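You operate a simulated robot arm through the tools that you are given. There is no shell and no other tool. Be economical: measure what you need, move in short steps, check, and stop when the job is done.

The job below is to be done with a simulated robot arm. You get a single attempt, and the scene is never put back.

JOB
Wipe both smears off the plant window with the pink cloth.
Fine: draw back the blue curtain first, lay its band across; cloth back where it lay. What is to be rubbed or washed off counts as gone when no trace of it is left.
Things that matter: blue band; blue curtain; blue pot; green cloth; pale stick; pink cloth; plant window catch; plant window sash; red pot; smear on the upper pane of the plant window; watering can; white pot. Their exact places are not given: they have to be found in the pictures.

The check looks at the end state, three seconds after you hand in, the way a careful person would. Anything else that was tipped, shoved, dropped, spilled or broken makes it a failure. Flat cloth is picked up by pressing the open fingertips on it (5 to 10 N) and closing them slowly along it; thin cloth reads only 2 to 8 mm in the jaws.

ROBOT AND FRAMES
A 7-joint arm with a two-finger parallel gripper on a trunk, on a base that drives. Base frame: it is fixed to the floor where the robot stands at the start and does not move with it; the origin is under the middle of the robot, x ahead of it, y to its left, z up. Readings come in m, rad, newtons and seconds.
With the tool pointing down near the work surface it reaches from about 0.32 to 0.44 m from the robot's upright axis, wherever it stands. Its first joint turns from -2.496 to 2.496 rad. Places, roughly: blue band [0.7, 0.7, 1]; blue curtain [0.9, 0.1, 1.5]; plant window catch [1.1, 0.2, 1.3]; plant window sash [1.1, 0.2, 1.1]; smear on the upper pane of the plant window [1.1, 0.3, 1.4]; white pot [0.5, 1.25, 0.5]. Payload 3 kg.
The tool frame sits at the grasp point between the pads (the TCP): z along the fingers, y along the line on which they close. The tips reach 0.03 m beyond it. Largest opening 0.094 m; finger width 0.028, thickness 0.01; the body of the gripper, 0.05 by 0.096 m, starts 0.055 m behind the TCP.
Orientation is told as [roll, pitch, yaw] about the base's x, y, z axes, in that order, counted from this pose: with the fingers straight down and closing along the base's y, the tool's x points along the base's -x, its y along +y and its z along -z.

CONTROLS
- The arm moves only by the tool step_arm. Its argument "increments" is a list of rows, each a list of 7 numbers: the opening in per cent of the stroke, from 0 (shut) to 100 (fully open), then the shift along the tool's x, y, z in units of 150 mm (1.0 is 150 mm), then the turn, a rotation vector about the tool's x, y, z in units of 90 degrees (1.0 is 90 degrees). In form: [[gripper, dx, dy, dz, wx, wy, wz], ...]. A call has 1 to 12 rows; each row is the pose to reach, as a shift and turn from the pose commanded when the call began, along the tool's axes at that moment. A call with a number of a shift or a turn outside -1 to 1 is refused whole. A row lasts 0.2 s, in which the tool goes at most 0.05 m and 0.15 rad; a call with a longer step from one row to the next is refused whole, and so is a gripper value outside its range. A pose out of reach is approached as far as the arm can. The call stops where the force on the tool passes 60 N (or 10 N more than at its start, if that is more) or the arm is blocked; 0.2 s more then pass. Each finger travels about 0.045 m/s and halts on what it meets, pressing with about 29 N; the grip force reading is that of the motor and also rises with nothing between the fingers. The clock runs only during rows and for 0.2 s after the last one: add rows that repeat a pose to give the fingers time. It gives the time, the measured TCP pose, the force on the tool (base axes), the opening and the grip force at its end, in the units of the frame above (readings bear some noise), with the torque about the TCP (base axes, N m) and any sound that the robot's microphone picked up.
- Cameras (640 x 400 px; columns grow to the right, rows downward): "scene" is now at [0.0536, 0.1475, 1.7289]; the picture's right is [0.11, -0.99, 0.00], its down [-0.73, -0.08, -0.68] and it looks along [0.68, 0.08, -0.73] (base axes); focal length 259 px, centre (320, 200). "wrist" rides on the gripper at [0.076, 0.014, -0.102] in the tool frame; the picture's right is [-0.18, 0.98, 0.00], its down [-0.75, -0.14, -0.64] and it looks along [-0.63, -0.12, 0.77] (tool axes); focal length 243 px, centre (320, 200).
- grab_frame(camera): a new picture of that camera. No time passes.
- raise_lower(by): slides the trunk up (or, below 0, down) by that many m; the arm and the scene camera ride with it, the base frame stays. It gives what a move gives, with no picture.
- base_move(legs): drives the robot by 1 to 6 legs, each [ahead, left, turn to the left] in m, m and rad, along the robot's own axes; the way and the turn of a leg run together, so that a leg with both is an arc; at most 1.5 m and 3.142 rad a leg. The arm and the cameras ride along, it lands a little off, and it stops where it bumps. It gives what a move gives.
- pan_tilt(pan, tilt): turns the head with the scene camera to pan (to the left, within 2.496 rad either way) and tilt (down, from -0.506 to 1.204), counted from straight ahead of the robot. It gives what a move gives.
- probe_pixels(camera, pixels): for up to 12 pixels [column, row] of the newest picture of that camera ("zoom" is the newest enlarged one), the place [x, y, z] in the base frame of the surface seen there, good to about 0.002 m. No time passes.
- inspect(camera, box): a new picture of the part [left, top, right, bottom] of that camera's present view, enlarged. No time passes.
- close_job(): hands the job in; it is judged then, once.

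Work in short steps. Measure before you move; look again where a grasp or a placing could have gone wrong, and mend it. You have 80 turns and 52 pictures in all, those below and enlarged ones among them. Open the gripper and draw the arm clear of the work before you hand the job in, unless the task says otherwise; then end with one line.

The tools are called as a command line: name --pt "numbers of a row" for each row, then --argument value for the rest, lists and objects as JSON in quotes. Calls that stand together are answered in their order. step_arm: Moves the arm, as the interface text tells. Its arguments: {"type":"object","properties":{"increments":{"type":"array","items":{"type":"array","items":{"type":"number"}}}},"required":["increments"]} The other tools are called the same way: raise_lower (by) slides the trunk up or down; base_move (legs) drives the base; pan_tilt (pan, tilt) turns the head that bears the scene camera; grab_frame (camera) takes a picture; probe_pixels (camera, pixels) gives the place of the surface under pixels of a picture; inspect (camera, box) takes an enlarged picture of a part of a camera's view; close_job () hands the job in.

At the start:

```text
clock: 0.0
ee_pos: [0.566, -0.0358, 1.2666]
tool_rot: [-0.001, 0.002, 0.001]
contact_force: [-0.3, 0.1, 0.2]
torque: [0.03, 0.0, 0.0]
width: 0.0939
gripper_force: 0.1
trunk travel left (down, up): [-0.175, 0.215]
robot x, y, heading: [0.0008, 0.0026, -0.001]
head pan, tilt: [0.112, 0.82]
```

scene: 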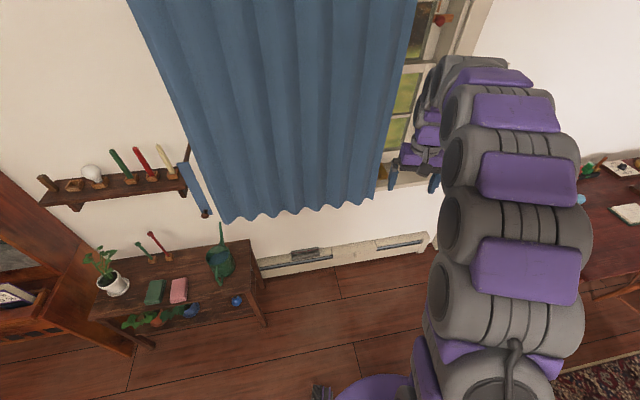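
wrist: 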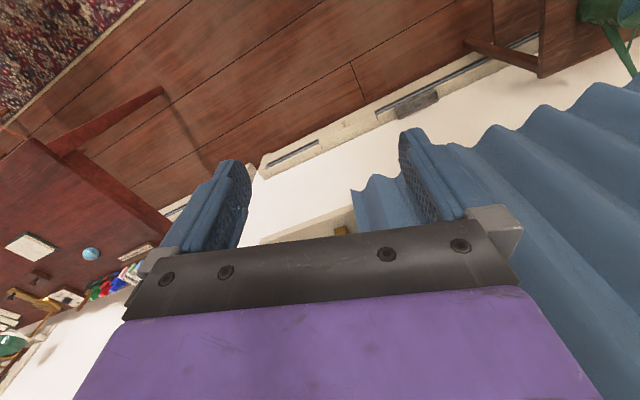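

The blue curtain covers the window at columns 130-415 and the pink cloth lies at (178,290) on the low table. I tilt the head up to see the curtain rail and window.

pan_tilt --pan 0.3 --tilt 0.1

grab_frame --camera "scene"

```text
clock: 1.1
ee_pos: [0.5668, -0.0336, 1.2666]
tool_rot: [0.0, 0.0, -0.001]
contact_force: [0.8, -0.4, 0.1]
torque: [-0.01, -0.01, -0.03]
width: 0.0939
gripper_force: 0.1
trunk travel left (down, up): [-0.175, 0.215]
robot x, y, heading: [0.0019, -0.0027, -0.001]
head pan, tilt: [0.3, 0.099]
```

```text
49 pictures are left
```

scene: 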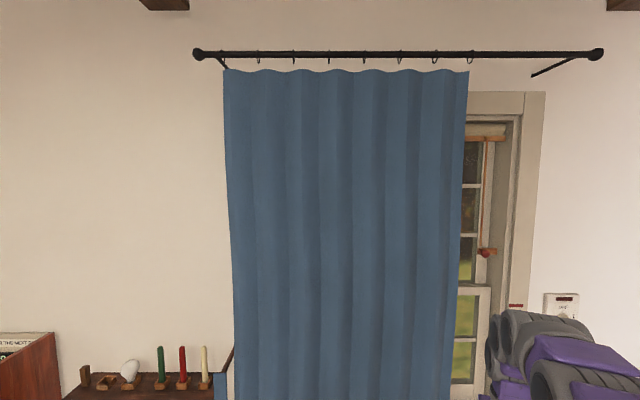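

The curtain hangs on a rod from (195,55) to (600,55). Now I look closely at the band and shelf.

pan_tilt --pan 0.6 --tilt 0.7

grab_frame --camera "scene"

inspect --camera "scene" --box '[240, 60, 400, 160]'

```text
clock: 2.1
ee_pos: [0.565, -0.0355, 1.2668]
tool_rot: [0.0, 0.001, 0.0]
contact_force: [-0.2, 1.7, 0.6]
torque: [0.01, -0.03, -0.02]
width: 0.0943
gripper_force: 0.0
trunk travel left (down, up): [-0.175, 0.215]
robot x, y, heading: [0.0022, 0.0013, 0.004]
head pan, tilt: [0.6, 0.7]
```

```text
48 pictures are left
```

scene: 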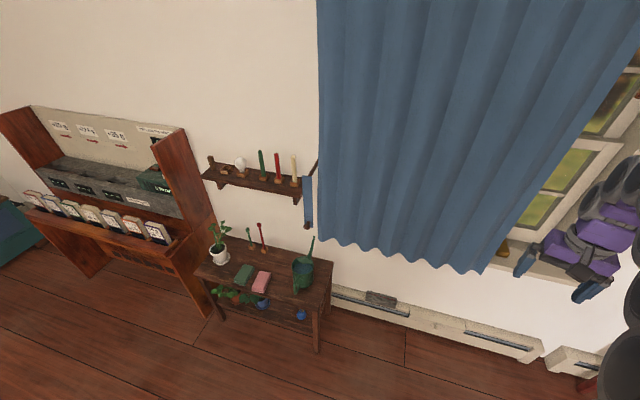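

```text
4.00 times, centred on (320, 110) of scene
```

zoom: 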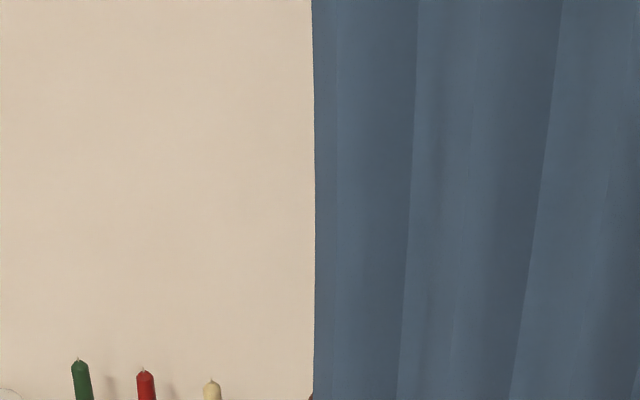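

Missed the band; I inspect the region (280..340,150..240) and the table region.

inspect --camera "scene" --box '[248, 145, 376, 240]'

probe_pixels --camera "zoom" --pixels '[[300, 190], [300, 380], [340, 120], [290, 300], [220, 100], [345, 250], [500, 300]]'

probe_pixels --camera "scene" --pixels '[[262, 283], [244, 273], [318, 230], [330, 150], [490, 262], [400, 258], [325, 60], [400, 180], [470, 180], [540, 180], [510, 225], [555, 160]]'

```text
4.21 times, centred on (312, 192) of scene
```

zoom: 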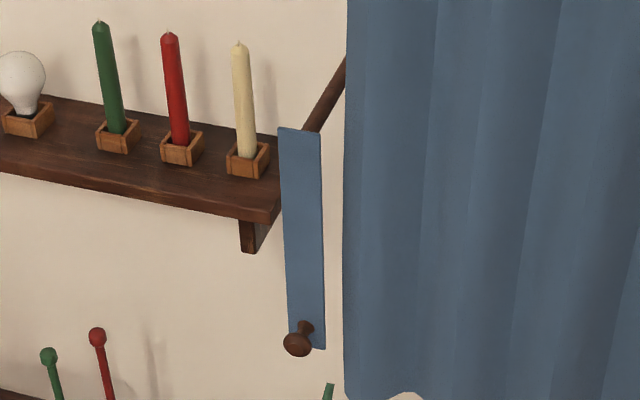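

```text
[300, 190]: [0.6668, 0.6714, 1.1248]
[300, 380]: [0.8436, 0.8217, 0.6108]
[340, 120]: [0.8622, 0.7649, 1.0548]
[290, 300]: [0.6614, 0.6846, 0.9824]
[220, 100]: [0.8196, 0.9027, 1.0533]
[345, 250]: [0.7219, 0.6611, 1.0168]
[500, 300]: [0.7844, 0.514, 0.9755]
```

```text
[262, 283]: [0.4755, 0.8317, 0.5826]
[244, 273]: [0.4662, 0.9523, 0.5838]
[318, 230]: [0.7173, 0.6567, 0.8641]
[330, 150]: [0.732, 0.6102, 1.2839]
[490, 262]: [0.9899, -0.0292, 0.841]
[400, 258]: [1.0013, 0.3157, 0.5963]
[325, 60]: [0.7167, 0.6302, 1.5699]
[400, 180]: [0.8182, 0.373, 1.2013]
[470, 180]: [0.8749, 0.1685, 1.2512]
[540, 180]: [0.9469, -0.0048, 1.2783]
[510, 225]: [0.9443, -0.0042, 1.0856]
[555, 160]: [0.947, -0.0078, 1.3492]
```

The wall is tilted: the curtain runs from (0.72,0.63) to (0.95,-0.01), so its inward normal is about (0.94,0.34). I turn the robot 0.345 to face it and look at the curtain's right edge and the floor to the right.

base_move --legs '[[0, 0, 0.345]]'

pan_tilt --pan -0.5 --tilt 0.5

grab_frame --camera "scene"

```text
clock: 3.6
ee_pos: [0.544, 0.1611, 1.2665]
tool_rot: [0.001, 0.0, 0.351]
contact_force: [-0.1, 0.4, 0.4]
torque: [-0.01, -0.01, 0.05]
width: 0.0939
gripper_force: 0.0
trunk travel left (down, up): [-0.175, 0.215]
robot x, y, heading: [0.0007, 0.003, 0.35]
head pan, tilt: [0.6, 0.7]
```

```text
clock: 4.9
ee_pos: [0.5415, 0.1615, 1.2676]
tool_rot: [-0.002, -0.002, 0.352]
contact_force: [0.1, -0.1, -0.6]
torque: [-0.01, 0.02, -0.01]
width: 0.0938
gripper_force: 0.1
trunk travel left (down, up): [-0.175, 0.215]
robot x, y, heading: [0.0005, -0.0005, 0.35]
head pan, tilt: [-0.499, 0.499]
```

```text
45 pictures are left
```

scene: 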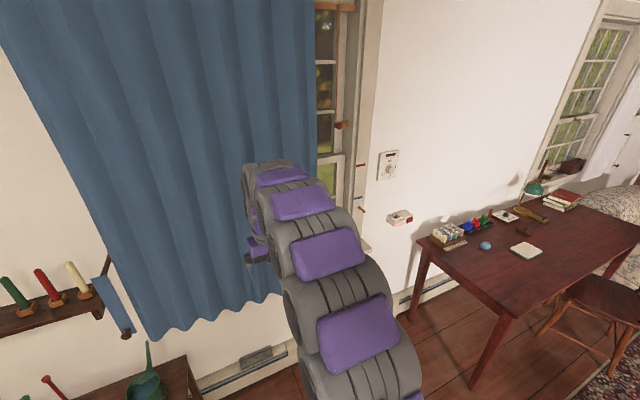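

The desk is at (420,245) onward; I probe the desk corner and the curtain's right-edge profile at rows ~130.

probe_pixels --camera "scene" --pixels '[[420, 244], [512, 318], [475, 385], [312, 150], [306, 150], [298, 150], [290, 150], [280, 150], [270, 150], [260, 150], [325, 150], [341, 125]]'

inspect --camera "scene" --box '[250, 40, 410, 240]'

```text
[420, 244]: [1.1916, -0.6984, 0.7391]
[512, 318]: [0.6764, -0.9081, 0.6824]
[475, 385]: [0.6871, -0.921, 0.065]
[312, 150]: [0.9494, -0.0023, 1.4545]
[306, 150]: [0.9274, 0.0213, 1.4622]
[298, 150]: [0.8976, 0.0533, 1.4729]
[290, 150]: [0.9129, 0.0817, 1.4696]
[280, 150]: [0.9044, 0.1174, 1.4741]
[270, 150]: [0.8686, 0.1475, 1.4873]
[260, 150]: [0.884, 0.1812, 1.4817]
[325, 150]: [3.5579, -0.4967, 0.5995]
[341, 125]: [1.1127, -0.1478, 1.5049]
```

```text
2.00 times, centred on (330, 140) of scene
```

zoom: 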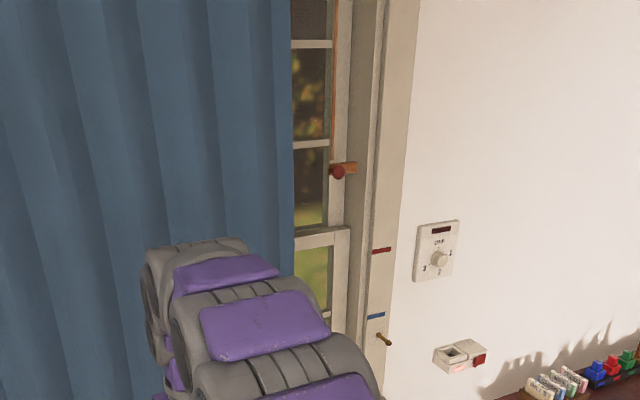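

Curtain right edge at about (0.949,-0.002), first ridge at (0.898,0.053). I will grasp the free edge with horizontal fingers at a diagonal, so first pitch the tool forward (fingers horizontal) in place.

step_arm --pt "100 0 0 0 0 -0.09 0" --pt "100 0 0 0 0 -0.18 0" --pt "100 0 0 0 0 -0.27 0" --pt "100 0 0 0 0 -0.36 0" --pt "100 0 0 0 0 -0.45 0" --pt "100 0 0 0 0 -0.54 0" --pt "100 0 0 0 0 -0.63 0" --pt "100 0 0 0 0 -0.72 0" --pt "100 0 0 0 0 -0.81 0" --pt "100 0 0 0 0 -0.9 0" --pt "100 0 0 0 0 -0.99 0" --pt "100 0 0 0 0 -1 0"

```text
clock: 7.5
ee_pos: [0.6067, 0.1423, 1.2889]
tool_rot: [0.884, -1.569, -0.533]
contact_force: [-0.3, -0.5, -0.7]
torque: [0.03, -0.02, 0.01]
width: 0.0941
gripper_force: 0.1
out of reach, approached as far as the arm can: row 9, 10, 11, 12
trunk travel left (down, up): [-0.175, 0.215]
robot x, y, heading: [-0.0002, -0.0014, 0.347]
head pan, tilt: [-0.499, 0.499]
```

Fingers are horizontal now, at about 0.62 m ahead. I yaw the tool left about 37° in free air to test whether the arm can point leftward along the curtain.

step_arm --pt "100 0 0 0.3 0 0 0" --pt "100 0 0 0.35 -0.09 0 0" --pt "100 0 0 0.35 -0.18 0 0" --pt "100 0 0 0.35 -0.27 0 0" --pt "100 0 0 0.35 -0.36 0 0" --pt "100 0 0 0.35 -0.42 0 0"

```text
clock: 8.9
ee_pos: [0.6586, 0.1679, 1.2865]
tool_rot: [1.042, -1.569, -0.028]
contact_force: [0.3, 0.3, 0.0]
torque: [0.03, -0.02, 0.01]
width: 0.0938
gripper_force: 0.0
trunk travel left (down, up): [-0.175, 0.215]
robot x, y, heading: [-0.004, 0.0023, 0.356]
head pan, tilt: [-0.499, 0.499]
```

The arm yawed fine (tool heading ≈1.01, base heading 0.356). I yaw it another 27° so the base needs to turn less and stays away from the desk leg.

step_arm --pt "100 0 0 0 -0.09 0 0" --pt "100 0 0 0 -0.18 0 0" --pt "100 0 0 0 -0.27 0 0" --pt "100 0 0 0 -0.36 0 0" --pt "100 0 0 0 -0.36 0 0"

```text
clock: 10.1
ee_pos: [0.6576, 0.1687, 1.2865]
tool_rot: [-2.065, -1.569, -2.642]
contact_force: [0.4, 0.5, 0.4]
torque: [-0.01, -0.02, -0.02]
width: 0.0937
gripper_force: 0.0
trunk travel left (down, up): [-0.175, 0.215]
robot x, y, heading: [0.0004, 0.0, 0.347]
head pan, tilt: [-0.499, 0.499]
```

The arm reaches 70° relative yaw. I now drive right along the wall, turn 0.2, and come part of the way towards the wall, then look.

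base_move --legs '[[0, -0.47, 0], [0, 0, 0.203], [0.12, -0.025, 0]]'

pan_tilt --pan -0.1 --tilt 0.4

grab_frame --camera "scene"

grab_frame --camera "wrist"

```text
clock: 14.5
ee_pos: [0.8774, -0.0827, 1.2856]
tool_rot: [-0.298, -1.562, 2.076]
contact_force: [-0.4, 0.3, -0.8]
torque: [0.04, 0.01, 0.04]
width: 0.0937
gripper_force: 0.1
trunk travel left (down, up): [-0.175, 0.215]
robot x, y, heading: [0.2732, -0.3944, 0.55]
head pan, tilt: [-0.499, 0.499]
```

```text
clock: 15.3
ee_pos: [0.8777, -0.0867, 1.2865]
tool_rot: [-0.708, -1.566, 2.485]
contact_force: [0.1, 0.7, 0.0]
torque: [0.02, 0.01, -0.01]
width: 0.094
gripper_force: 0.0
trunk travel left (down, up): [-0.175, 0.215]
robot x, y, heading: [0.2677, -0.3898, 0.546]
head pan, tilt: [-0.099, 0.4]
```

```text
43 pictures are left
```

scene: 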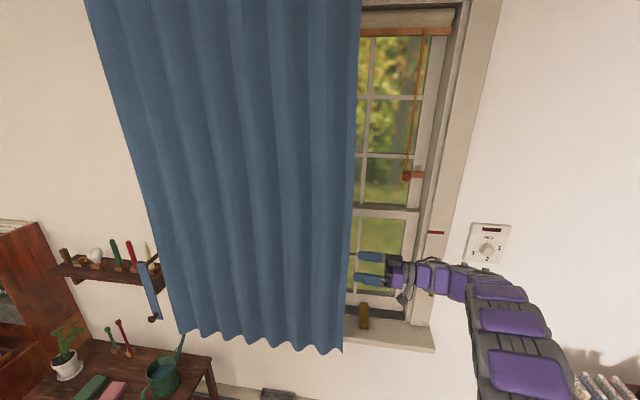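

```text
42 pictures are left
```

wrist: 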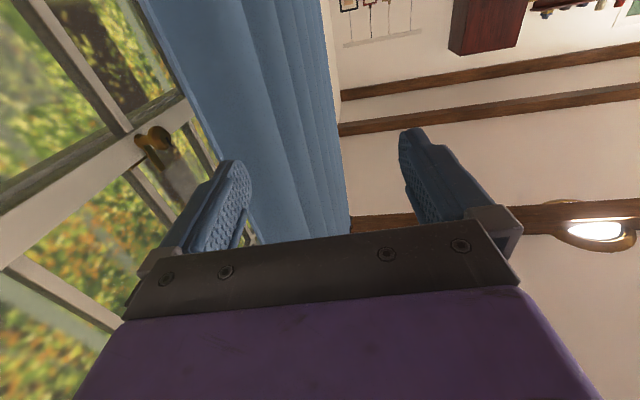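

The fingers are right of and slightly in front of the edge. I probe the curtain near (345,250) to get the edge at this height.

probe_pixels --camera "scene" --pixels '[[349, 256], [347, 256], [343, 256], [338, 256], [332, 256], [325, 256], [318, 256], [370, 256], [380, 230], [366, 315], [345, 200], [352, 150]]'

```text
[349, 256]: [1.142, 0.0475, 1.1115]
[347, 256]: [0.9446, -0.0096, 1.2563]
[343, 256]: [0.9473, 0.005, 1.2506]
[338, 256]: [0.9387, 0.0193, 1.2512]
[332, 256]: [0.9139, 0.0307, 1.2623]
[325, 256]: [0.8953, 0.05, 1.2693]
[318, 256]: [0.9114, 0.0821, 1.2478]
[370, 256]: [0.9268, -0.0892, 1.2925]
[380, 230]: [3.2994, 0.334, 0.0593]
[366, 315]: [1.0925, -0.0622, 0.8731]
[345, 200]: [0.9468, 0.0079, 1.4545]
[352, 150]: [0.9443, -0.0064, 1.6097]
```

Edge at s≈0.328, n≈0.886. I move the open jaws 79 mm toward the window (-y), then 74 mm along the fingers so that the sheet edge lies between them.

step_arm --pt "100 0 -0.26 0 0 0 0" --pt "100 0 -0.525 0 0 0 0" --pt "100 0 -0.525 0 0 0 0" --pt "100 0 -0.525 0.25 0 0 0" --pt "100 0 -0.525 0.49 0 0 0" --pt "100 0 -0.525 0.49 0 0 0"

grab_frame --camera "wrist"

```text
clock: 16.8
ee_pos: [0.9451, -0.0092, 1.2886]
tool_rot: [-2.09, -1.567, -2.417]
contact_force: [0.3, -0.4, 0.0]
torque: [-0.01, 0.0, 0.02]
width: 0.0939
gripper_force: 0.0
trunk travel left (down, up): [-0.175, 0.215]
robot x, y, heading: [0.2723, -0.3925, 0.549]
head pan, tilt: [-0.099, 0.4]
```

```text
41 pictures are left
```

wrist: 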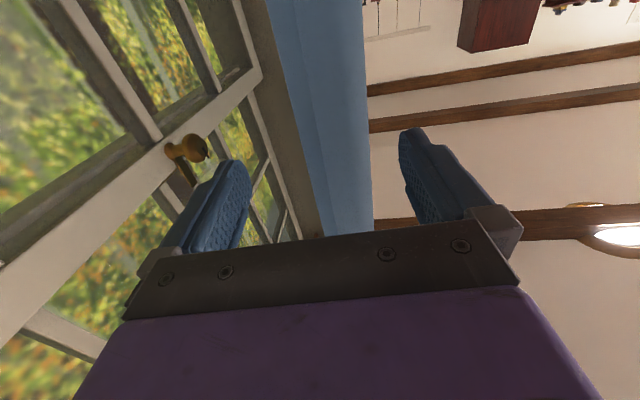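

The sheet edge is between the fingers. I go 20 mm deeper and close.

step_arm --pt "100 0 0 0.13 0 0 0" --pt "60 0 0 0.13 0 0 0" --pt "40 0 0 0.13 0 0 0" --pt "20 0 0 0.13 0 0 0" --pt "0 0 0 0.13 0 0 0" --pt "0 0 0 0.13 0 0 0" --pt "0 0 0 0.13 0 0 0" --pt "0 0 0 0.13 0 0 0"

grab_frame --camera "scene"

```text
clock: 18.3
ee_pos: [0.9182, 0.0186, 1.2908]
tool_rot: [-0.516, -1.562, 2.319]
contact_force: [-55.6, -17.0, -14.2]
torque: [0.53, 0.11, 0.17]
width: 0.0241
gripper_force: 29.3
trunk travel left (down, up): [-0.175, 0.215]
robot x, y, heading: [0.2703, -0.3943, 0.55]
head pan, tilt: [-0.099, 0.4]
stopped in row 7: the force on the tool passed its limit at 62 N (the readings are from after the stop); the commanded pose is now the measured one
```

```text
40 pictures are left
```

scene: 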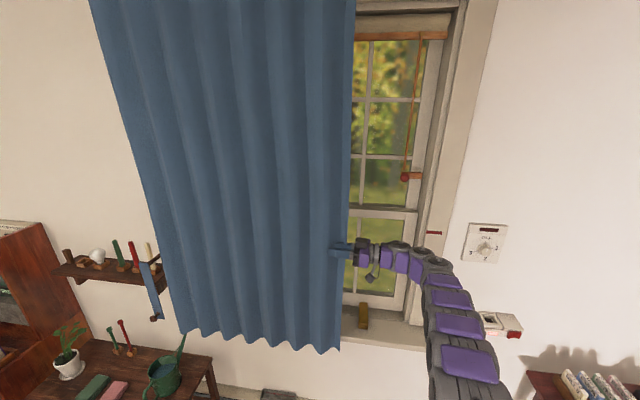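

The front finger meets the sheet and is pushed off (−n, 58 N) with 24 mm left; the jaws aren't centred. I shift the hand ~12 mm away from the window (+y) while holding the jaws shut.

step_arm --pt "0 0 0.03 0 0 0 0" --pt "0 0 0.06 0 0 0 0" --pt "0 0 0.08 0 0 0 0" --pt "0 0 0.08 0 0 0 0" --pt "0 0 0.08 0 0 0 0"

grab_frame --camera "wrist"

```text
clock: 19.5
ee_pos: [0.9163, 0.011, 1.2886]
tool_rot: [-0.716, -1.563, 2.505]
contact_force: [-47.5, -15.9, -13.6]
torque: [0.09, 0.25, 0.73]
width: 0.0143
gripper_force: 44.9
trunk travel left (down, up): [-0.175, 0.215]
robot x, y, heading: [0.2732, -0.3881, 0.553]
head pan, tilt: [-0.099, 0.4]
```

```text
39 pictures are left
```

wrist: 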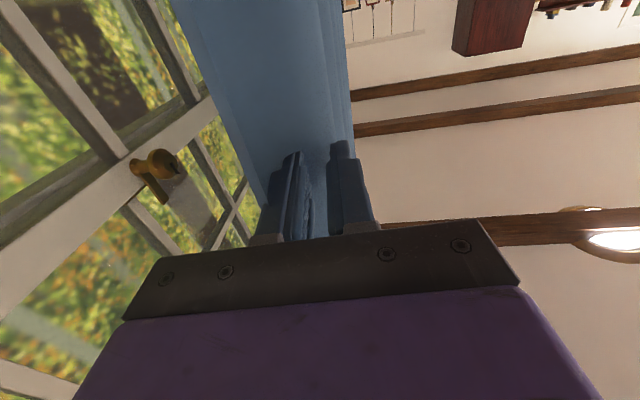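

Width is 14 mm, still 50 N pushing outward. I ease another 12 mm outward and check the force.

step_arm --pt "0 0 0.04 0 0 0 0" --pt "0 0 0.08 0 0 0 0" --pt "0 0 0.08 0 0 0 0" --pt "0 0 0.08 0 0 0 0"

```text
clock: 20.5
ee_pos: [0.9166, 0.0065, 1.2895]
tool_rot: [-2.656, -1.567, -1.847]
contact_force: [34.4, 9.5, 34.1]
torque: [-0.89, -0.21, 1.68]
width: 0.0149
gripper_force: 45.1
trunk travel left (down, up): [-0.175, 0.215]
robot x, y, heading: [0.2754, -0.3846, 0.549]
head pan, tilt: [-0.099, 0.4]
```

Force now reversed to +36 N, so the sheet is gripped. I drag it left along the wall with the base by a first 0.1 m.

base_move --legs '[[0.02, 0.098, 0]]'

grab_frame --camera "scene"

```text
clock: 21.5
ee_pos: [0.9212, -0.0033, 1.2906]
tool_rot: [2.877, -1.532, -1.121]
contact_force: [33.2, 2.6, -53.8]
torque: [-0.6, -0.97, 3.07]
width: 0.0158
gripper_force: 44.2
trunk travel left (down, up): [-0.175, 0.215]
robot x, y, heading: [0.2631, -0.342, 0.547]
head pan, tilt: [-0.099, 0.4]
stopped in leg 1: the force on the tool passed its limit at 68 N (the readings are from after the stop); the commanded pose is now the measured one
```

```text
38 pictures are left
```

scene: 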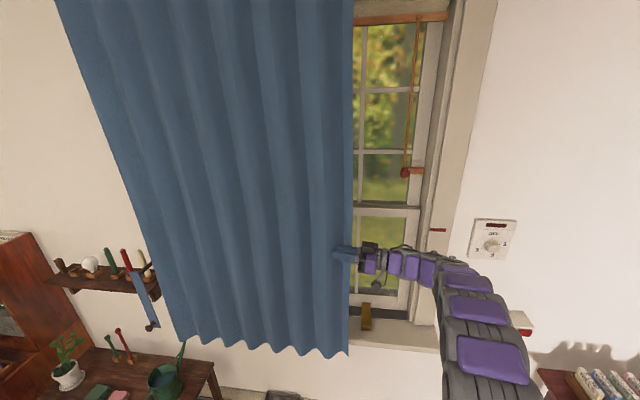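

The hand barely moved with large z and normal forces: a firm grip fights the hanging sheet. I loosen the jaws to ~30% so they only straddle the edge, and check the forces.

step_arm --pt "30 0 0 0 0 0 0" --pt "30 0 0 0 0 0 0" --pt "30 0 0 0 0 0 0" --pt "30 0 0 0 0 0 0"

grab_frame --camera "wrist"

```text
clock: 22.5
ee_pos: [0.8967, 0.0277, 1.303]
tool_rot: [-2.677, -1.543, -1.844]
contact_force: [29.7, 7.1, -3.6]
torque: [0.44, 0.46, 0.94]
width: 0.0441
gripper_force: 14.3
trunk travel left (down, up): [-0.175, 0.215]
robot x, y, heading: [0.257, -0.3446, 0.546]
head pan, tilt: [-0.099, 0.4]
```

```text
37 pictures are left
```

wrist: 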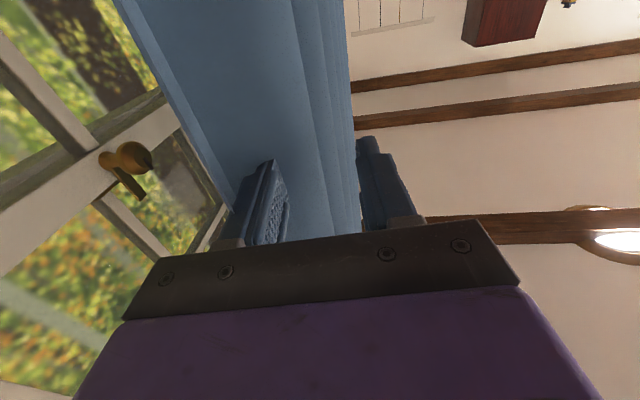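

Now the rear finger is pulling the sheet outward. I open to 60% and shift 20 mm toward the window to centre it, then read the force.

step_arm --pt "60 0 -0.05 0 0 0 0" --pt "60 0 -0.1 0 0 0 0" --pt "60 0 -0.13 0 0 0 0" --pt "60 0 -0.13 0 0 0 0"

grab_frame --camera "wrist"

```text
clock: 23.7
ee_pos: [0.8825, 0.0752, 1.3033]
tool_rot: [-1.256, -1.545, 3.026]
contact_force: [-0.5, 0.4, 1.1]
torque: [-0.06, 0.01, -0.06]
width: 0.0566
gripper_force: 0.1
trunk travel left (down, up): [-0.175, 0.215]
robot x, y, heading: [0.2522, -0.3338, 0.547]
head pan, tilt: [-0.099, 0.4]
stopped in row 4: the arm was blocked; the commanded pose is now the measured one
```

```text
36 pictures are left
```

wrist: 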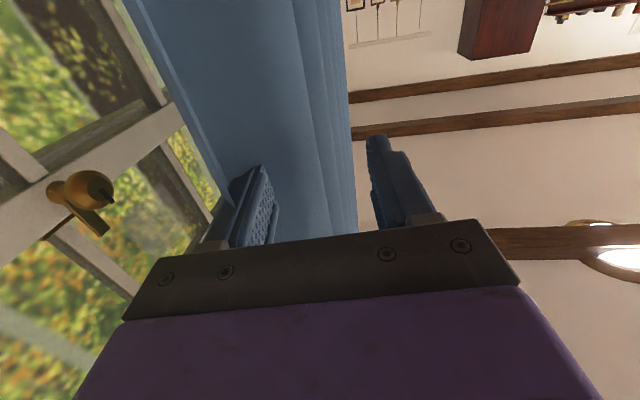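

The hand is now 10 cm further left at s≈0.23 with no force. I look at where the curtain's edge is.

grab_frame --camera "scene"

probe_pixels --camera "scene" --pixels '[[345, 200], [342, 200], [338, 200], [330, 200], [320, 200], [310, 200], [300, 200], [160, 200], [170, 200]]'

```text
35 pictures are left
```

scene: 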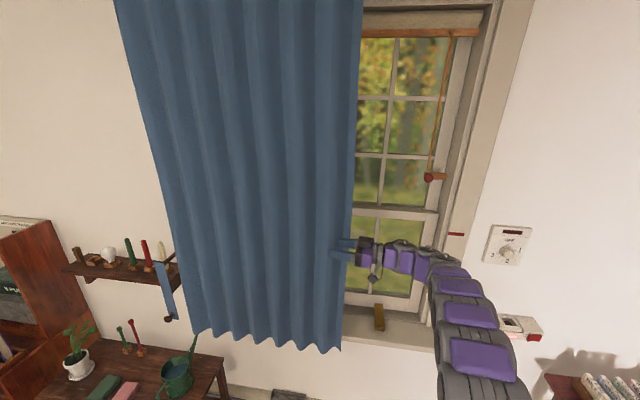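

```text
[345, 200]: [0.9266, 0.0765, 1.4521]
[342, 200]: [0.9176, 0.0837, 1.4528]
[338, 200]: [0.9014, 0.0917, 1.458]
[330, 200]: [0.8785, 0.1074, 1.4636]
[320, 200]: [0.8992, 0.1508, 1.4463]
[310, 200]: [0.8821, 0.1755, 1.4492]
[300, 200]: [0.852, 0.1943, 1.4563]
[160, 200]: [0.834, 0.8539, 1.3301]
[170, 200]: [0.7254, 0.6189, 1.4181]
```

The curtain's edge did move (s 0.328 → 0.241), pleats compressing evenly. With the jaws straddling loosely, I keep driving left along the wall.

base_move --legs '[[0.024, 0.117, 0]]'

grab_frame --camera "scene"

probe_pixels --camera "scene" --pixels '[[345, 200], [340, 200], [335, 200], [330, 200], [180, 200], [190, 200]]'

```text
clock: 24.9
ee_pos: [0.885, 0.1263, 1.299]
tool_rot: [-3.076, -1.536, -1.438]
contact_force: [2.9, -1.6, -3.1]
torque: [0.18, 0.03, 0.16]
width: 0.0565
gripper_force: 0.0
trunk travel left (down, up): [-0.175, 0.215]
robot x, y, heading: [0.22, -0.2324, 0.558]
head pan, tilt: [-0.099, 0.4]
```

```text
34 pictures are left
```

scene: 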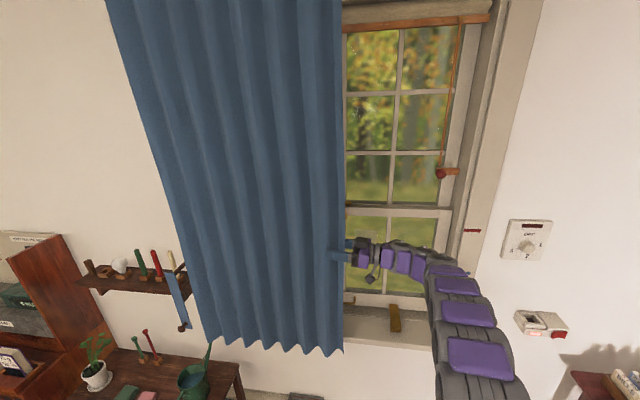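

```text
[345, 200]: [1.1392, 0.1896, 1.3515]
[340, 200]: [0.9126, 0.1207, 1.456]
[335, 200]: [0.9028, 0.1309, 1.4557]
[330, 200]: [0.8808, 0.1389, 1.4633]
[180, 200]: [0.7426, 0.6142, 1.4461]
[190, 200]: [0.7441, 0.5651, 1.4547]
```

It slides with only ~3 N. I continue 0.3 m left in two legs.

base_move --legs '[[0.032, 0.147, 0], [0.032, 0.147, 0]]'

grab_frame --camera "scene"

probe_pixels --camera "scene" --pixels '[[340, 200], [335, 200], [330, 200], [325, 200], [240, 200], [220, 200]]'

```text
clock: 27.1
ee_pos: [0.7703, 0.3846, 1.3046]
tool_rot: [-0.9, -1.537, 2.619]
contact_force: [29.0, -98.6, -27.7]
torque: [0.33, 1.32, -4.28]
width: 0.0648
gripper_force: 6.6
trunk travel left (down, up): [-0.175, 0.215]
robot x, y, heading: [0.1384, -0.0163, 0.557]
head pan, tilt: [-0.099, 0.4]
stopped in leg 2: the force on the tool passed its limit at 163 N (the readings are from after the stop); the commanded pose is now the measured one
```

```text
33 pictures are left
```

scene: 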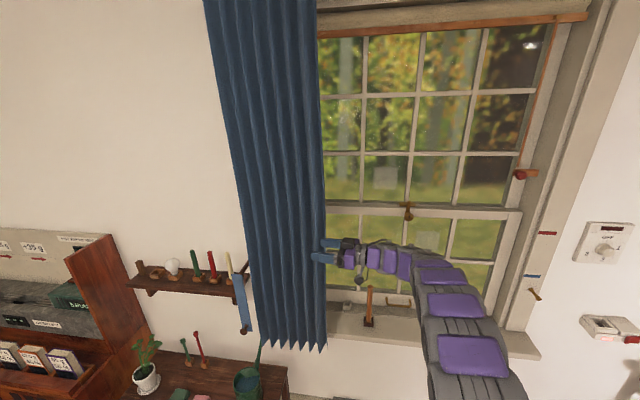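

```text
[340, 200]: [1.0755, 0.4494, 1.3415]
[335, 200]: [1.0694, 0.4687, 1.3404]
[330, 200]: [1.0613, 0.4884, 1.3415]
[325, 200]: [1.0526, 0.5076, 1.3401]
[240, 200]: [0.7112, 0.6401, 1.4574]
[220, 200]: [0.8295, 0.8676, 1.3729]
```

The curtain is fully gathered (stop at 163 N). I ease back out along the fingers to release it.

step_arm --pt "70 0 0 -0.1 0 0 0" --pt "80 0 0 -0.3 0 0 0" --pt "80 0 0 -0.6 0 0 0" --pt "80 0 0 -0.8 0 0 0"

inspect --camera "scene" --box '[200, 120, 440, 400]'

probe_pixels --camera "scene" --pixels '[[320, 200], [316, 200], [310, 200], [385, 180], [242, 285], [245, 330], [238, 272]]'

```text
clock: 28.1
ee_pos: [0.7838, 0.286, 1.3074]
tool_rot: [-1.008, -1.532, 2.776]
contact_force: [34.0, 11.9, -19.9]
torque: [-0.88, 1.31, -0.09]
width: 0.0943
gripper_force: 15.8
trunk travel left (down, up): [-0.175, 0.215]
robot x, y, heading: [0.1399, -0.0187, 0.561]
head pan, tilt: [-0.099, 0.4]
```

```text
1.43 times, centred on (320, 260) of scene
```

zoom: 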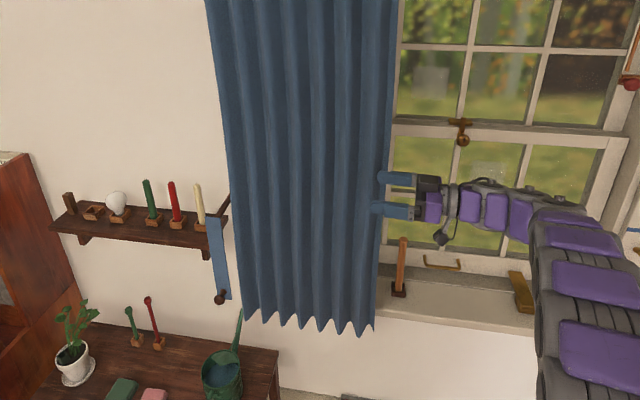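

```text
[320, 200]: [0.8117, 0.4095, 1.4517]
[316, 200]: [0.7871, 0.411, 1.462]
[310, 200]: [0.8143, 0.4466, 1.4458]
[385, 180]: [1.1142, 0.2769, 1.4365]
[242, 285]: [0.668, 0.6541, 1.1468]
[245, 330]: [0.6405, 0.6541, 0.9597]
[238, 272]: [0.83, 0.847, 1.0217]
```

Retreating dragged the curtain back about 7 cm since the rear finger was hooked (force +n 36 N). I centre by moving 30 mm toward the window and check.

step_arm --pt "90 0 -0.06 0 0 0 0" --pt "90 0 -0.13 0 0 0 0" --pt "90 0 -0.2 0 0 0 0" --pt "90 0 -0.2 0 0 0 0"

grab_frame --camera "wrist"

```text
clock: 29.1
ee_pos: [0.8093, 0.287, 1.312]
tool_rot: [-1.131, -1.53, 2.888]
contact_force: [0.2, -1.2, -1.5]
torque: [0.11, 0.01, 0.0]
width: 0.0846
gripper_force: 0.1
trunk travel left (down, up): [-0.175, 0.215]
robot x, y, heading: [0.1387, -0.0138, 0.562]
head pan, tilt: [-0.099, 0.4]
```

```text
31 pictures are left
```

wrist: 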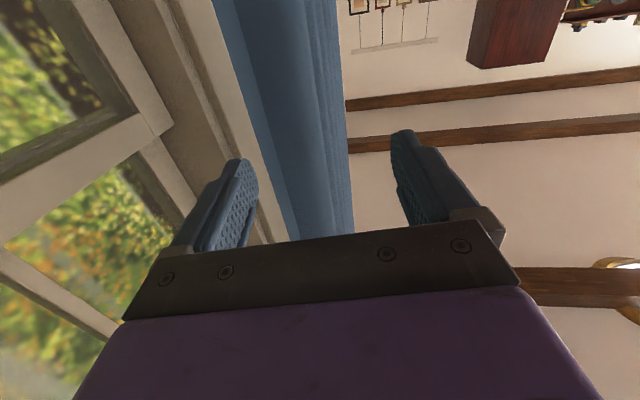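

Centred with no force now. I narrow to 60% and push left again 0.10 m with the base.

step_arm --pt "60 0 0 0 0 0 0" --pt "60 0 0 0 0 0 0" --pt "60 0 0 0 0 0 0"

base_move --legs '[[0.019, 0.088, 0]]'

grab_frame --camera "scene"

```text
clock: 29.9
ee_pos: [0.8097, 0.2885, 1.3108]
tool_rot: [-1.098, -1.531, 2.857]
contact_force: [0.1, 0.4, -1.6]
torque: [0.07, 0.03, 0.01]
width: 0.0562
gripper_force: 0.1
trunk travel left (down, up): [-0.175, 0.215]
robot x, y, heading: [0.1366, -0.0165, 0.563]
head pan, tilt: [-0.099, 0.4]
```

```text
clock: 31.0
ee_pos: [0.7718, 0.3722, 1.3148]
tool_rot: [-0.9, -1.519, 2.628]
contact_force: [15.0, -7.6, -0.1]
torque: [0.18, 0.26, -0.61]
width: 0.0619
gripper_force: 5.6
trunk travel left (down, up): [-0.175, 0.215]
robot x, y, heading: [0.1085, 0.0671, 0.56]
head pan, tilt: [-0.099, 0.4]
stopped in leg 1: the force on the tool passed its limit at 67 N (the readings are from after the stop); the commanded pose is now the measured one
```

```text
30 pictures are left
```

scene: 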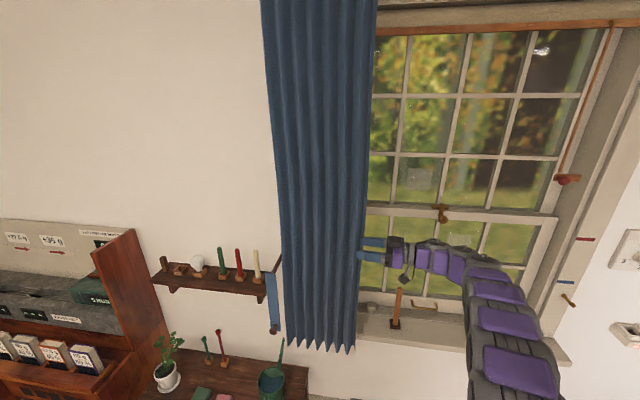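

Gathered again. Now I open fully while shifting 20 mm toward the window so neither finger hooks, then retreat purely along the wall.

step_arm --pt "80 0 -0.07 0 0 0 0" --pt "100 0 -0.13 0 0 0 0" --pt "100 0 -0.13 0 0 0 0" --pt "100 0 -0.14 -0.05 0 0 0" --pt "100 0 -0.14 -0.05 0 0 0"

grab_frame --camera "wrist"

```text
clock: 32.2
ee_pos: [0.7907, 0.3706, 1.3176]
tool_rot: [-0.928, -1.514, 2.663]
contact_force: [-0.5, 0.4, -0.5]
torque: [0.0, -0.01, 0.0]
width: 0.0938
gripper_force: 0.1
trunk travel left (down, up): [-0.175, 0.215]
robot x, y, heading: [0.1102, 0.0676, 0.562]
head pan, tilt: [-0.099, 0.4]
```

```text
29 pictures are left
```

wrist: 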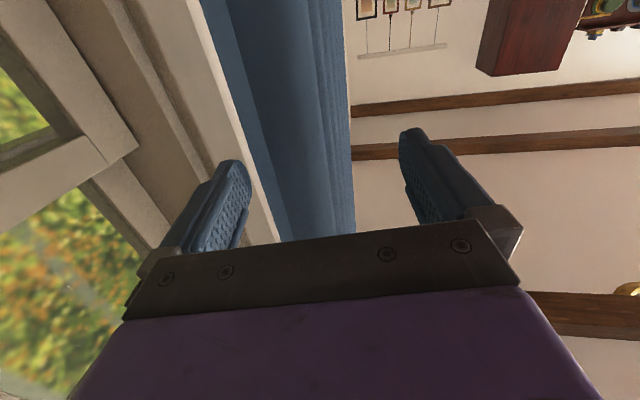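

Free of force with the sheet between the open fingers. I retreat 0.15 m along the wall.

step_arm --pt "100 0 -0.05 -0.25 0 0 0" --pt "100 0 -0.1 -0.5 0 0 0" --pt "100 0 -0.14 -0.75 0 0 0" --pt "100 0 -0.18 -0.98 0 0 0"

inspect --camera "scene" --box '[240, 120, 480, 400]'

probe_pixels --camera "zoom" --pixels '[[310, 80], [300, 100], [200, 100], [300, 240], [270, 350]]'

```text
clock: 33.2
ee_pos: [0.8126, 0.2682, 1.3179]
tool_rot: [-0.921, -1.517, 2.659]
contact_force: [0.4, 0.1, 0.4]
torque: [0.03, 0.04, 0.02]
width: 0.094
gripper_force: 0.2
out of reach, approached as far as the arm can: row 2, 3, 4
trunk travel left (down, up): [-0.175, 0.215]
robot x, y, heading: [0.1071, 0.0652, 0.558]
head pan, tilt: [-0.099, 0.4]
```

```text
1.43 times, centred on (360, 260) of scene
```

zoom: 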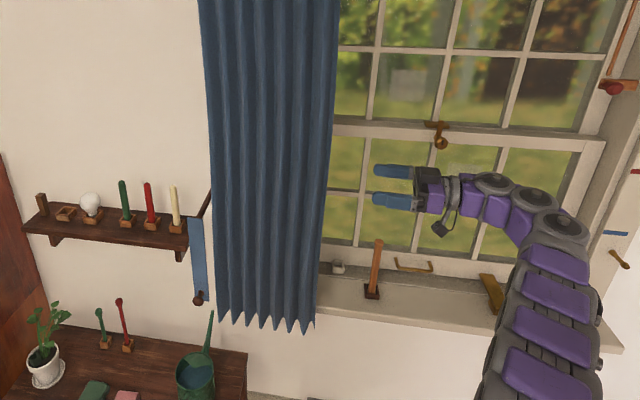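

```text
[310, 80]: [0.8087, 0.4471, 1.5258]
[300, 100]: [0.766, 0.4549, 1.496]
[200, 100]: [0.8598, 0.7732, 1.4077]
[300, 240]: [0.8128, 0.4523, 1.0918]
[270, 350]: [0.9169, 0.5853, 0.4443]
```

The hand is free and the curtain stays gathered. Next I look closely at the window panes for the smears.

inspect --camera "scene" --box '[360, 80, 560, 260]'

probe_pixels --camera "zoom" --pixels '[[200, 320], [300, 320], [250, 410]]'

inspect --camera "scene" --box '[260, 240, 340, 340]'

probe_pixels --camera "zoom" --pixels '[[250, 20], [270, 60], [300, 130], [330, 200], [310, 290], [340, 290]]'

```text
2.22 times, centred on (460, 170) of scene
```

zoom: 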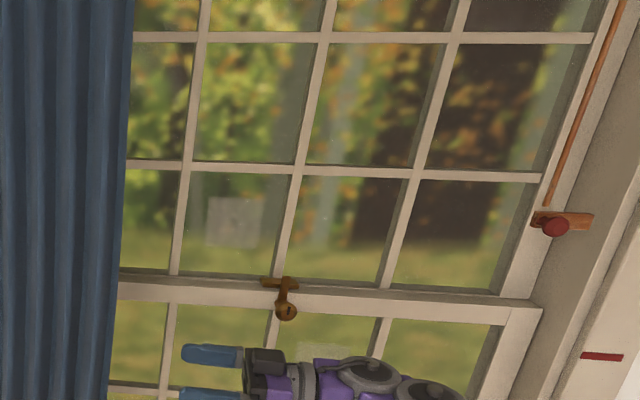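

```text
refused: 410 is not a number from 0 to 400
```

```text
4.00 times, centred on (300, 290) of scene
```

zoom: 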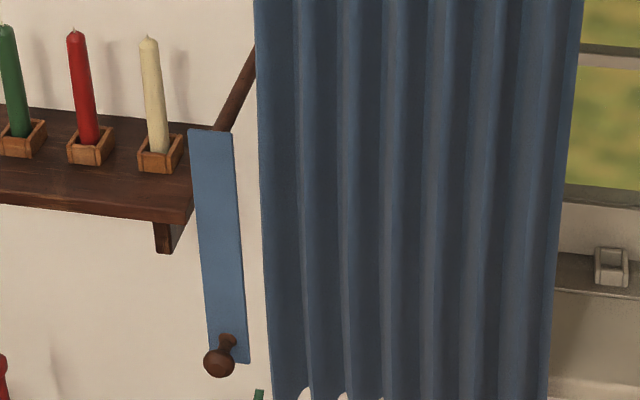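

```text
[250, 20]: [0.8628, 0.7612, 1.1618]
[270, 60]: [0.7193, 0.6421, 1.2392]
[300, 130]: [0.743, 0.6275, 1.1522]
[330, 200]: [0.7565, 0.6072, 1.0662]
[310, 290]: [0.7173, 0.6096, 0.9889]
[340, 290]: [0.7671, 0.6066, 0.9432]
```

Smears: one grey patch on the upper pane left of/above the catch, another on the lower sash just right of the hand. Now I probe the band (top ≈(212,135), knob ≈(220,362) in the newest zoom).

probe_pixels --camera "zoom" --pixels '[[200, 134], [228, 136], [212, 150], [220, 250], [215, 330], [242, 358], [219, 362], [228, 340], [225, 115], [245, 70], [398, 200], [500, 200]]'

probe_pixels --camera "scene" --pixels '[[421, 180], [462, 240], [415, 186], [430, 172], [411, 172], [441, 215], [442, 207], [371, 308], [397, 290], [395, 325], [425, 305]]'

```text
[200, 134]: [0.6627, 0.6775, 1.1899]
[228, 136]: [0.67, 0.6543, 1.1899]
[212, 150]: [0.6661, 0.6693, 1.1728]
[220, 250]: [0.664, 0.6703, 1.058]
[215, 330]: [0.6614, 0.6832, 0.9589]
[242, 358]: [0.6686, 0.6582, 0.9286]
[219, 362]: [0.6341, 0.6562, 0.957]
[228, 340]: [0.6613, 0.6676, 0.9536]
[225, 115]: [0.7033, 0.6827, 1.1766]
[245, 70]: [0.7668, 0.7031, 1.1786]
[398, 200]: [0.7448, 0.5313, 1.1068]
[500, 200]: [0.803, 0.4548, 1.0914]
```

```text
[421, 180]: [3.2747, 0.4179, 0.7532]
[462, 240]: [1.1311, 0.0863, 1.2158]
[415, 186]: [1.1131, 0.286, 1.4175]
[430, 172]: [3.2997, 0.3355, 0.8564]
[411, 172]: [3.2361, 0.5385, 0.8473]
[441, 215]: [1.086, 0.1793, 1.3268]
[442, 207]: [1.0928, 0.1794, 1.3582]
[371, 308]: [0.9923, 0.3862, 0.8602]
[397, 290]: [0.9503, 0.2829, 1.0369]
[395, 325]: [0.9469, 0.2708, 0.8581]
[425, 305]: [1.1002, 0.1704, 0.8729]
```

Hinge at about (0.667,0.668,1.178), knob head at s≈-0.403, z≈0.948, n≈0.82. I back away from the wall, face it squarely, and turn the tool straight ahead again.

base_move --legs '[[-0.25, 0, 0], [0, 0, -0.213]]'

step_arm --pt "50 0 0 0 0.09 0 0" --pt "20 0 0 0 0.18 0 0" --pt "20 0 0 0 0.27 0 0" --pt "20 0 0 0 0.36 0 0" --pt "20 0 0 0 0.45 0 0" --pt "20 0 0 0 0.54 0 0" --pt "50 0 0 0 0.63 0 0" --pt "50 0 0 0 0.7 0 0" --pt "50 0 0 0 0.745 0 0" --pt "50 0 0 0 0.745 0 0"

raise_lower --by -0.17

```text
clock: 35.8
ee_pos: [0.621, -0.0143, 1.3204]
tool_rot: [-0.931, -1.515, 2.461]
contact_force: [0.0, 0.1, 0.1]
torque: [-0.04, 0.01, -0.02]
width: 0.094
gripper_force: 0.0
trunk travel left (down, up): [-0.175, 0.215]
robot x, y, heading: [-0.1101, -0.0701, 0.352]
head pan, tilt: [-0.099, 0.4]
```

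```text
clock: 38.0
ee_pos: [0.619, -0.016, 1.3211]
tool_rot: [-2.133, -1.514, 2.492]
contact_force: [0.4, -0.6, -0.6]
torque: [-0.01, 0.0, -0.03]
width: 0.0468
gripper_force: 0.0
trunk travel left (down, up): [-0.175, 0.215]
robot x, y, heading: [-0.1102, -0.0736, 0.352]
head pan, tilt: [-0.099, 0.4]
```

```text
clock: 40.0
ee_pos: [0.6179, -0.0177, 1.1512]
tool_rot: [-2.144, -1.514, 2.505]
contact_force: [0.9, 0.3, 0.2]
torque: [-0.01, 0.02, 0.03]
width: 0.0472
gripper_force: 0.0
trunk travel left (down, up): [-0.005, 0.385]
robot x, y, heading: [-0.1118, -0.0746, 0.35]
head pan, tilt: [-0.099, 0.4]
```

Tool now points at the wall (heading ≈0.36). I lower the tool 0.2 m in this free space to knob height and see whether it's reachable.

step_arm --pt "70 0.3 0 0 0 0 0" --pt "70 0.6 0 0 0 0 0" --pt "70 0.9 0 0 0 0 0" --pt "70 1.0 0 0 0 0 0" --pt "70 1.0 0 0 0 0 0"

step_arm --pt "70 0.2 0 0 0 0 0" --pt "70 0.34 0 0 0 0 0" --pt "70 0.34 0 0 0 0 0"

pan_tilt --pan 0.4 --tilt 0.5

grab_frame --camera "scene"

```text
clock: 41.2
ee_pos: [0.6249, -0.024, 1.0005]
tool_rot: [-2.15, -1.515, 2.512]
contact_force: [0.1, 0.6, 0.1]
torque: [-0.02, -0.01, 0.01]
width: 0.0659
gripper_force: 0.2
trunk travel left (down, up): [-0.005, 0.385]
robot x, y, heading: [-0.1107, -0.0706, 0.354]
head pan, tilt: [-0.099, 0.4]
```

```text
clock: 42.0
ee_pos: [0.6256, -0.0245, 0.9485]
tool_rot: [-2.152, -1.516, 2.513]
contact_force: [-0.1, 1.0, -0.1]
torque: [0.01, 0.03, 0.01]
width: 0.0659
gripper_force: 0.0
trunk travel left (down, up): [-0.005, 0.385]
robot x, y, heading: [-0.1085, -0.0689, 0.354]
head pan, tilt: [-0.099, 0.4]
```

```text
clock: 42.9
ee_pos: [0.626, -0.0243, 0.9497]
tool_rot: [-2.145, -1.514, 2.506]
contact_force: [0.1, 0.0, -0.5]
torque: [-0.01, 0.02, -0.05]
width: 0.0657
gripper_force: 0.0
trunk travel left (down, up): [-0.005, 0.385]
robot x, y, heading: [-0.1082, -0.07, 0.352]
head pan, tilt: [0.4, 0.499]
```

```text
25 pictures are left
```

scene: 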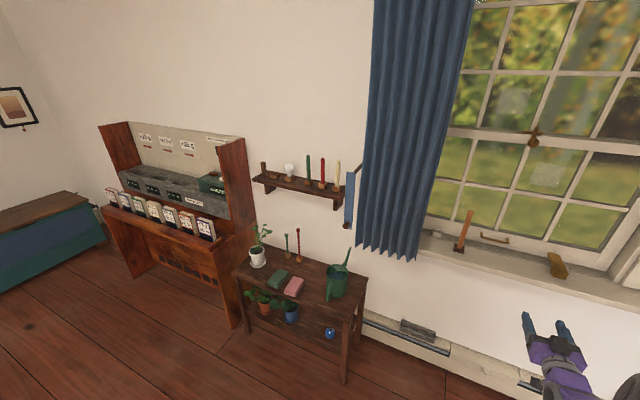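

Good view: smears at (512,103) and (548,175), band at (350,200), pink cloth (293,286), can (338,280). I probe the table edges, can tip, cloth corners, and smears.

inspect --camera "scene" --box '[230, 180, 390, 380]'

probe_pixels --camera "scene" --pixels '[[349, 249], [341, 263], [338, 295], [366, 291], [345, 316], [238, 276], [293, 286], [346, 225], [512, 103], [548, 175], [345, 383], [288, 240]]'

probe_pixels --camera "zoom" --pixels '[[235, 200], [265, 182], [303, 197], [282, 233], [262, 205], [160, 188], [200, 180], [231, 195], [192, 215], [270, 100], [300, 265]]'

```text
2.00 times, centred on (310, 280) of scene
```

zoom: 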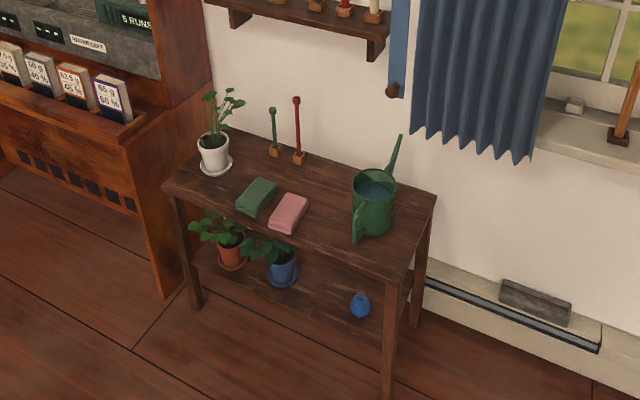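

```text
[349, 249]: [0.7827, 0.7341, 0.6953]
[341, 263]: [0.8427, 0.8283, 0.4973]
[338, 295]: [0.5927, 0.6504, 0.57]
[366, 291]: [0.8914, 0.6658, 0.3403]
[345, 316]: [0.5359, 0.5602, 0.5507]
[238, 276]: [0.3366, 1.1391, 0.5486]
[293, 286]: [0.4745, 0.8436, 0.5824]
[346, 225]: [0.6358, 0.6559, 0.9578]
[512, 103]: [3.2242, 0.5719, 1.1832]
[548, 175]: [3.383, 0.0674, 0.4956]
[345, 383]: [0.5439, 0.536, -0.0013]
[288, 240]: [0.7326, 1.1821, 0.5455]
```

```text
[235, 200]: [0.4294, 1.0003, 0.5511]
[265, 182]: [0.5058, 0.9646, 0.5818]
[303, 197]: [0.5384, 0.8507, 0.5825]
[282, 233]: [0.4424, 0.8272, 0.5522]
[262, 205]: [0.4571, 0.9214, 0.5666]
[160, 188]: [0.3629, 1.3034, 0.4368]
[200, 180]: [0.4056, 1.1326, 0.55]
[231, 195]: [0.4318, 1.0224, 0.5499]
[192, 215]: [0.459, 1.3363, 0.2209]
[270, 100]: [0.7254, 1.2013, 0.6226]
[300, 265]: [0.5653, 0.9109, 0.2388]
```

Knob at (0.636,0.656,0.957). Table front at n≈0.70 and z 0.55, below the hand. I centre the arm 0.15 m to the left and drive left 0.487 m so the jaws face the knob.

step_arm --pt "80 0 0.3 0 0 0 0" --pt "80 0 0.6 0 0 0 0" --pt "80 0 0.9 0 0 0 0" --pt "80 0 1.0 0 0 0 0" --pt "80 0 1.0 0 0 0 0"

base_move --legs '[[0, 0.487, -0.007]]'

pan_tilt --pan 0.0 --tilt 0.6

grab_frame --camera "scene"

```text
clock: 44.1
ee_pos: [0.5741, 0.1187, 0.9393]
tool_rot: [-2.134, -1.514, 2.495]
contact_force: [0.5, 0.0, 0.4]
torque: [0.02, 0.02, 0.0]
width: 0.0753
gripper_force: 0.1
trunk travel left (down, up): [-0.005, 0.385]
robot x, y, heading: [-0.1114, -0.0694, 0.352]
head pan, tilt: [0.4, 0.499]
```

```text
clock: 46.9
ee_pos: [0.4192, 0.5473, 0.9386]
tool_rot: [-2.172, -1.516, 2.514]
contact_force: [1.1, -0.3, -1.1]
torque: [0.01, -0.01, 0.02]
width: 0.0751
gripper_force: 0.1
trunk travel left (down, up): [-0.005, 0.385]
robot x, y, heading: [-0.269, 0.373, 0.334]
head pan, tilt: [0.4, 0.499]
```

```text
clock: 47.8
ee_pos: [0.417, 0.553, 0.9414]
tool_rot: [-2.136, -1.51, 2.478]
contact_force: [0.4, -0.9, -0.4]
torque: [0.01, 0.01, 0.03]
width: 0.0754
gripper_force: 0.0
trunk travel left (down, up): [-0.005, 0.385]
robot x, y, heading: [-0.2634, 0.3683, 0.336]
head pan, tilt: [0.0, 0.6]
```

```text
23 pictures are left
```

scene: 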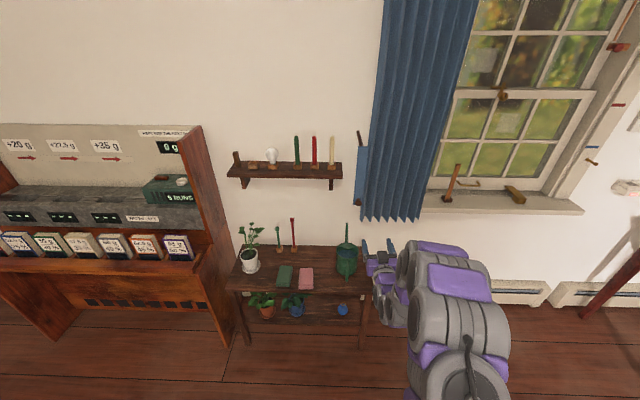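

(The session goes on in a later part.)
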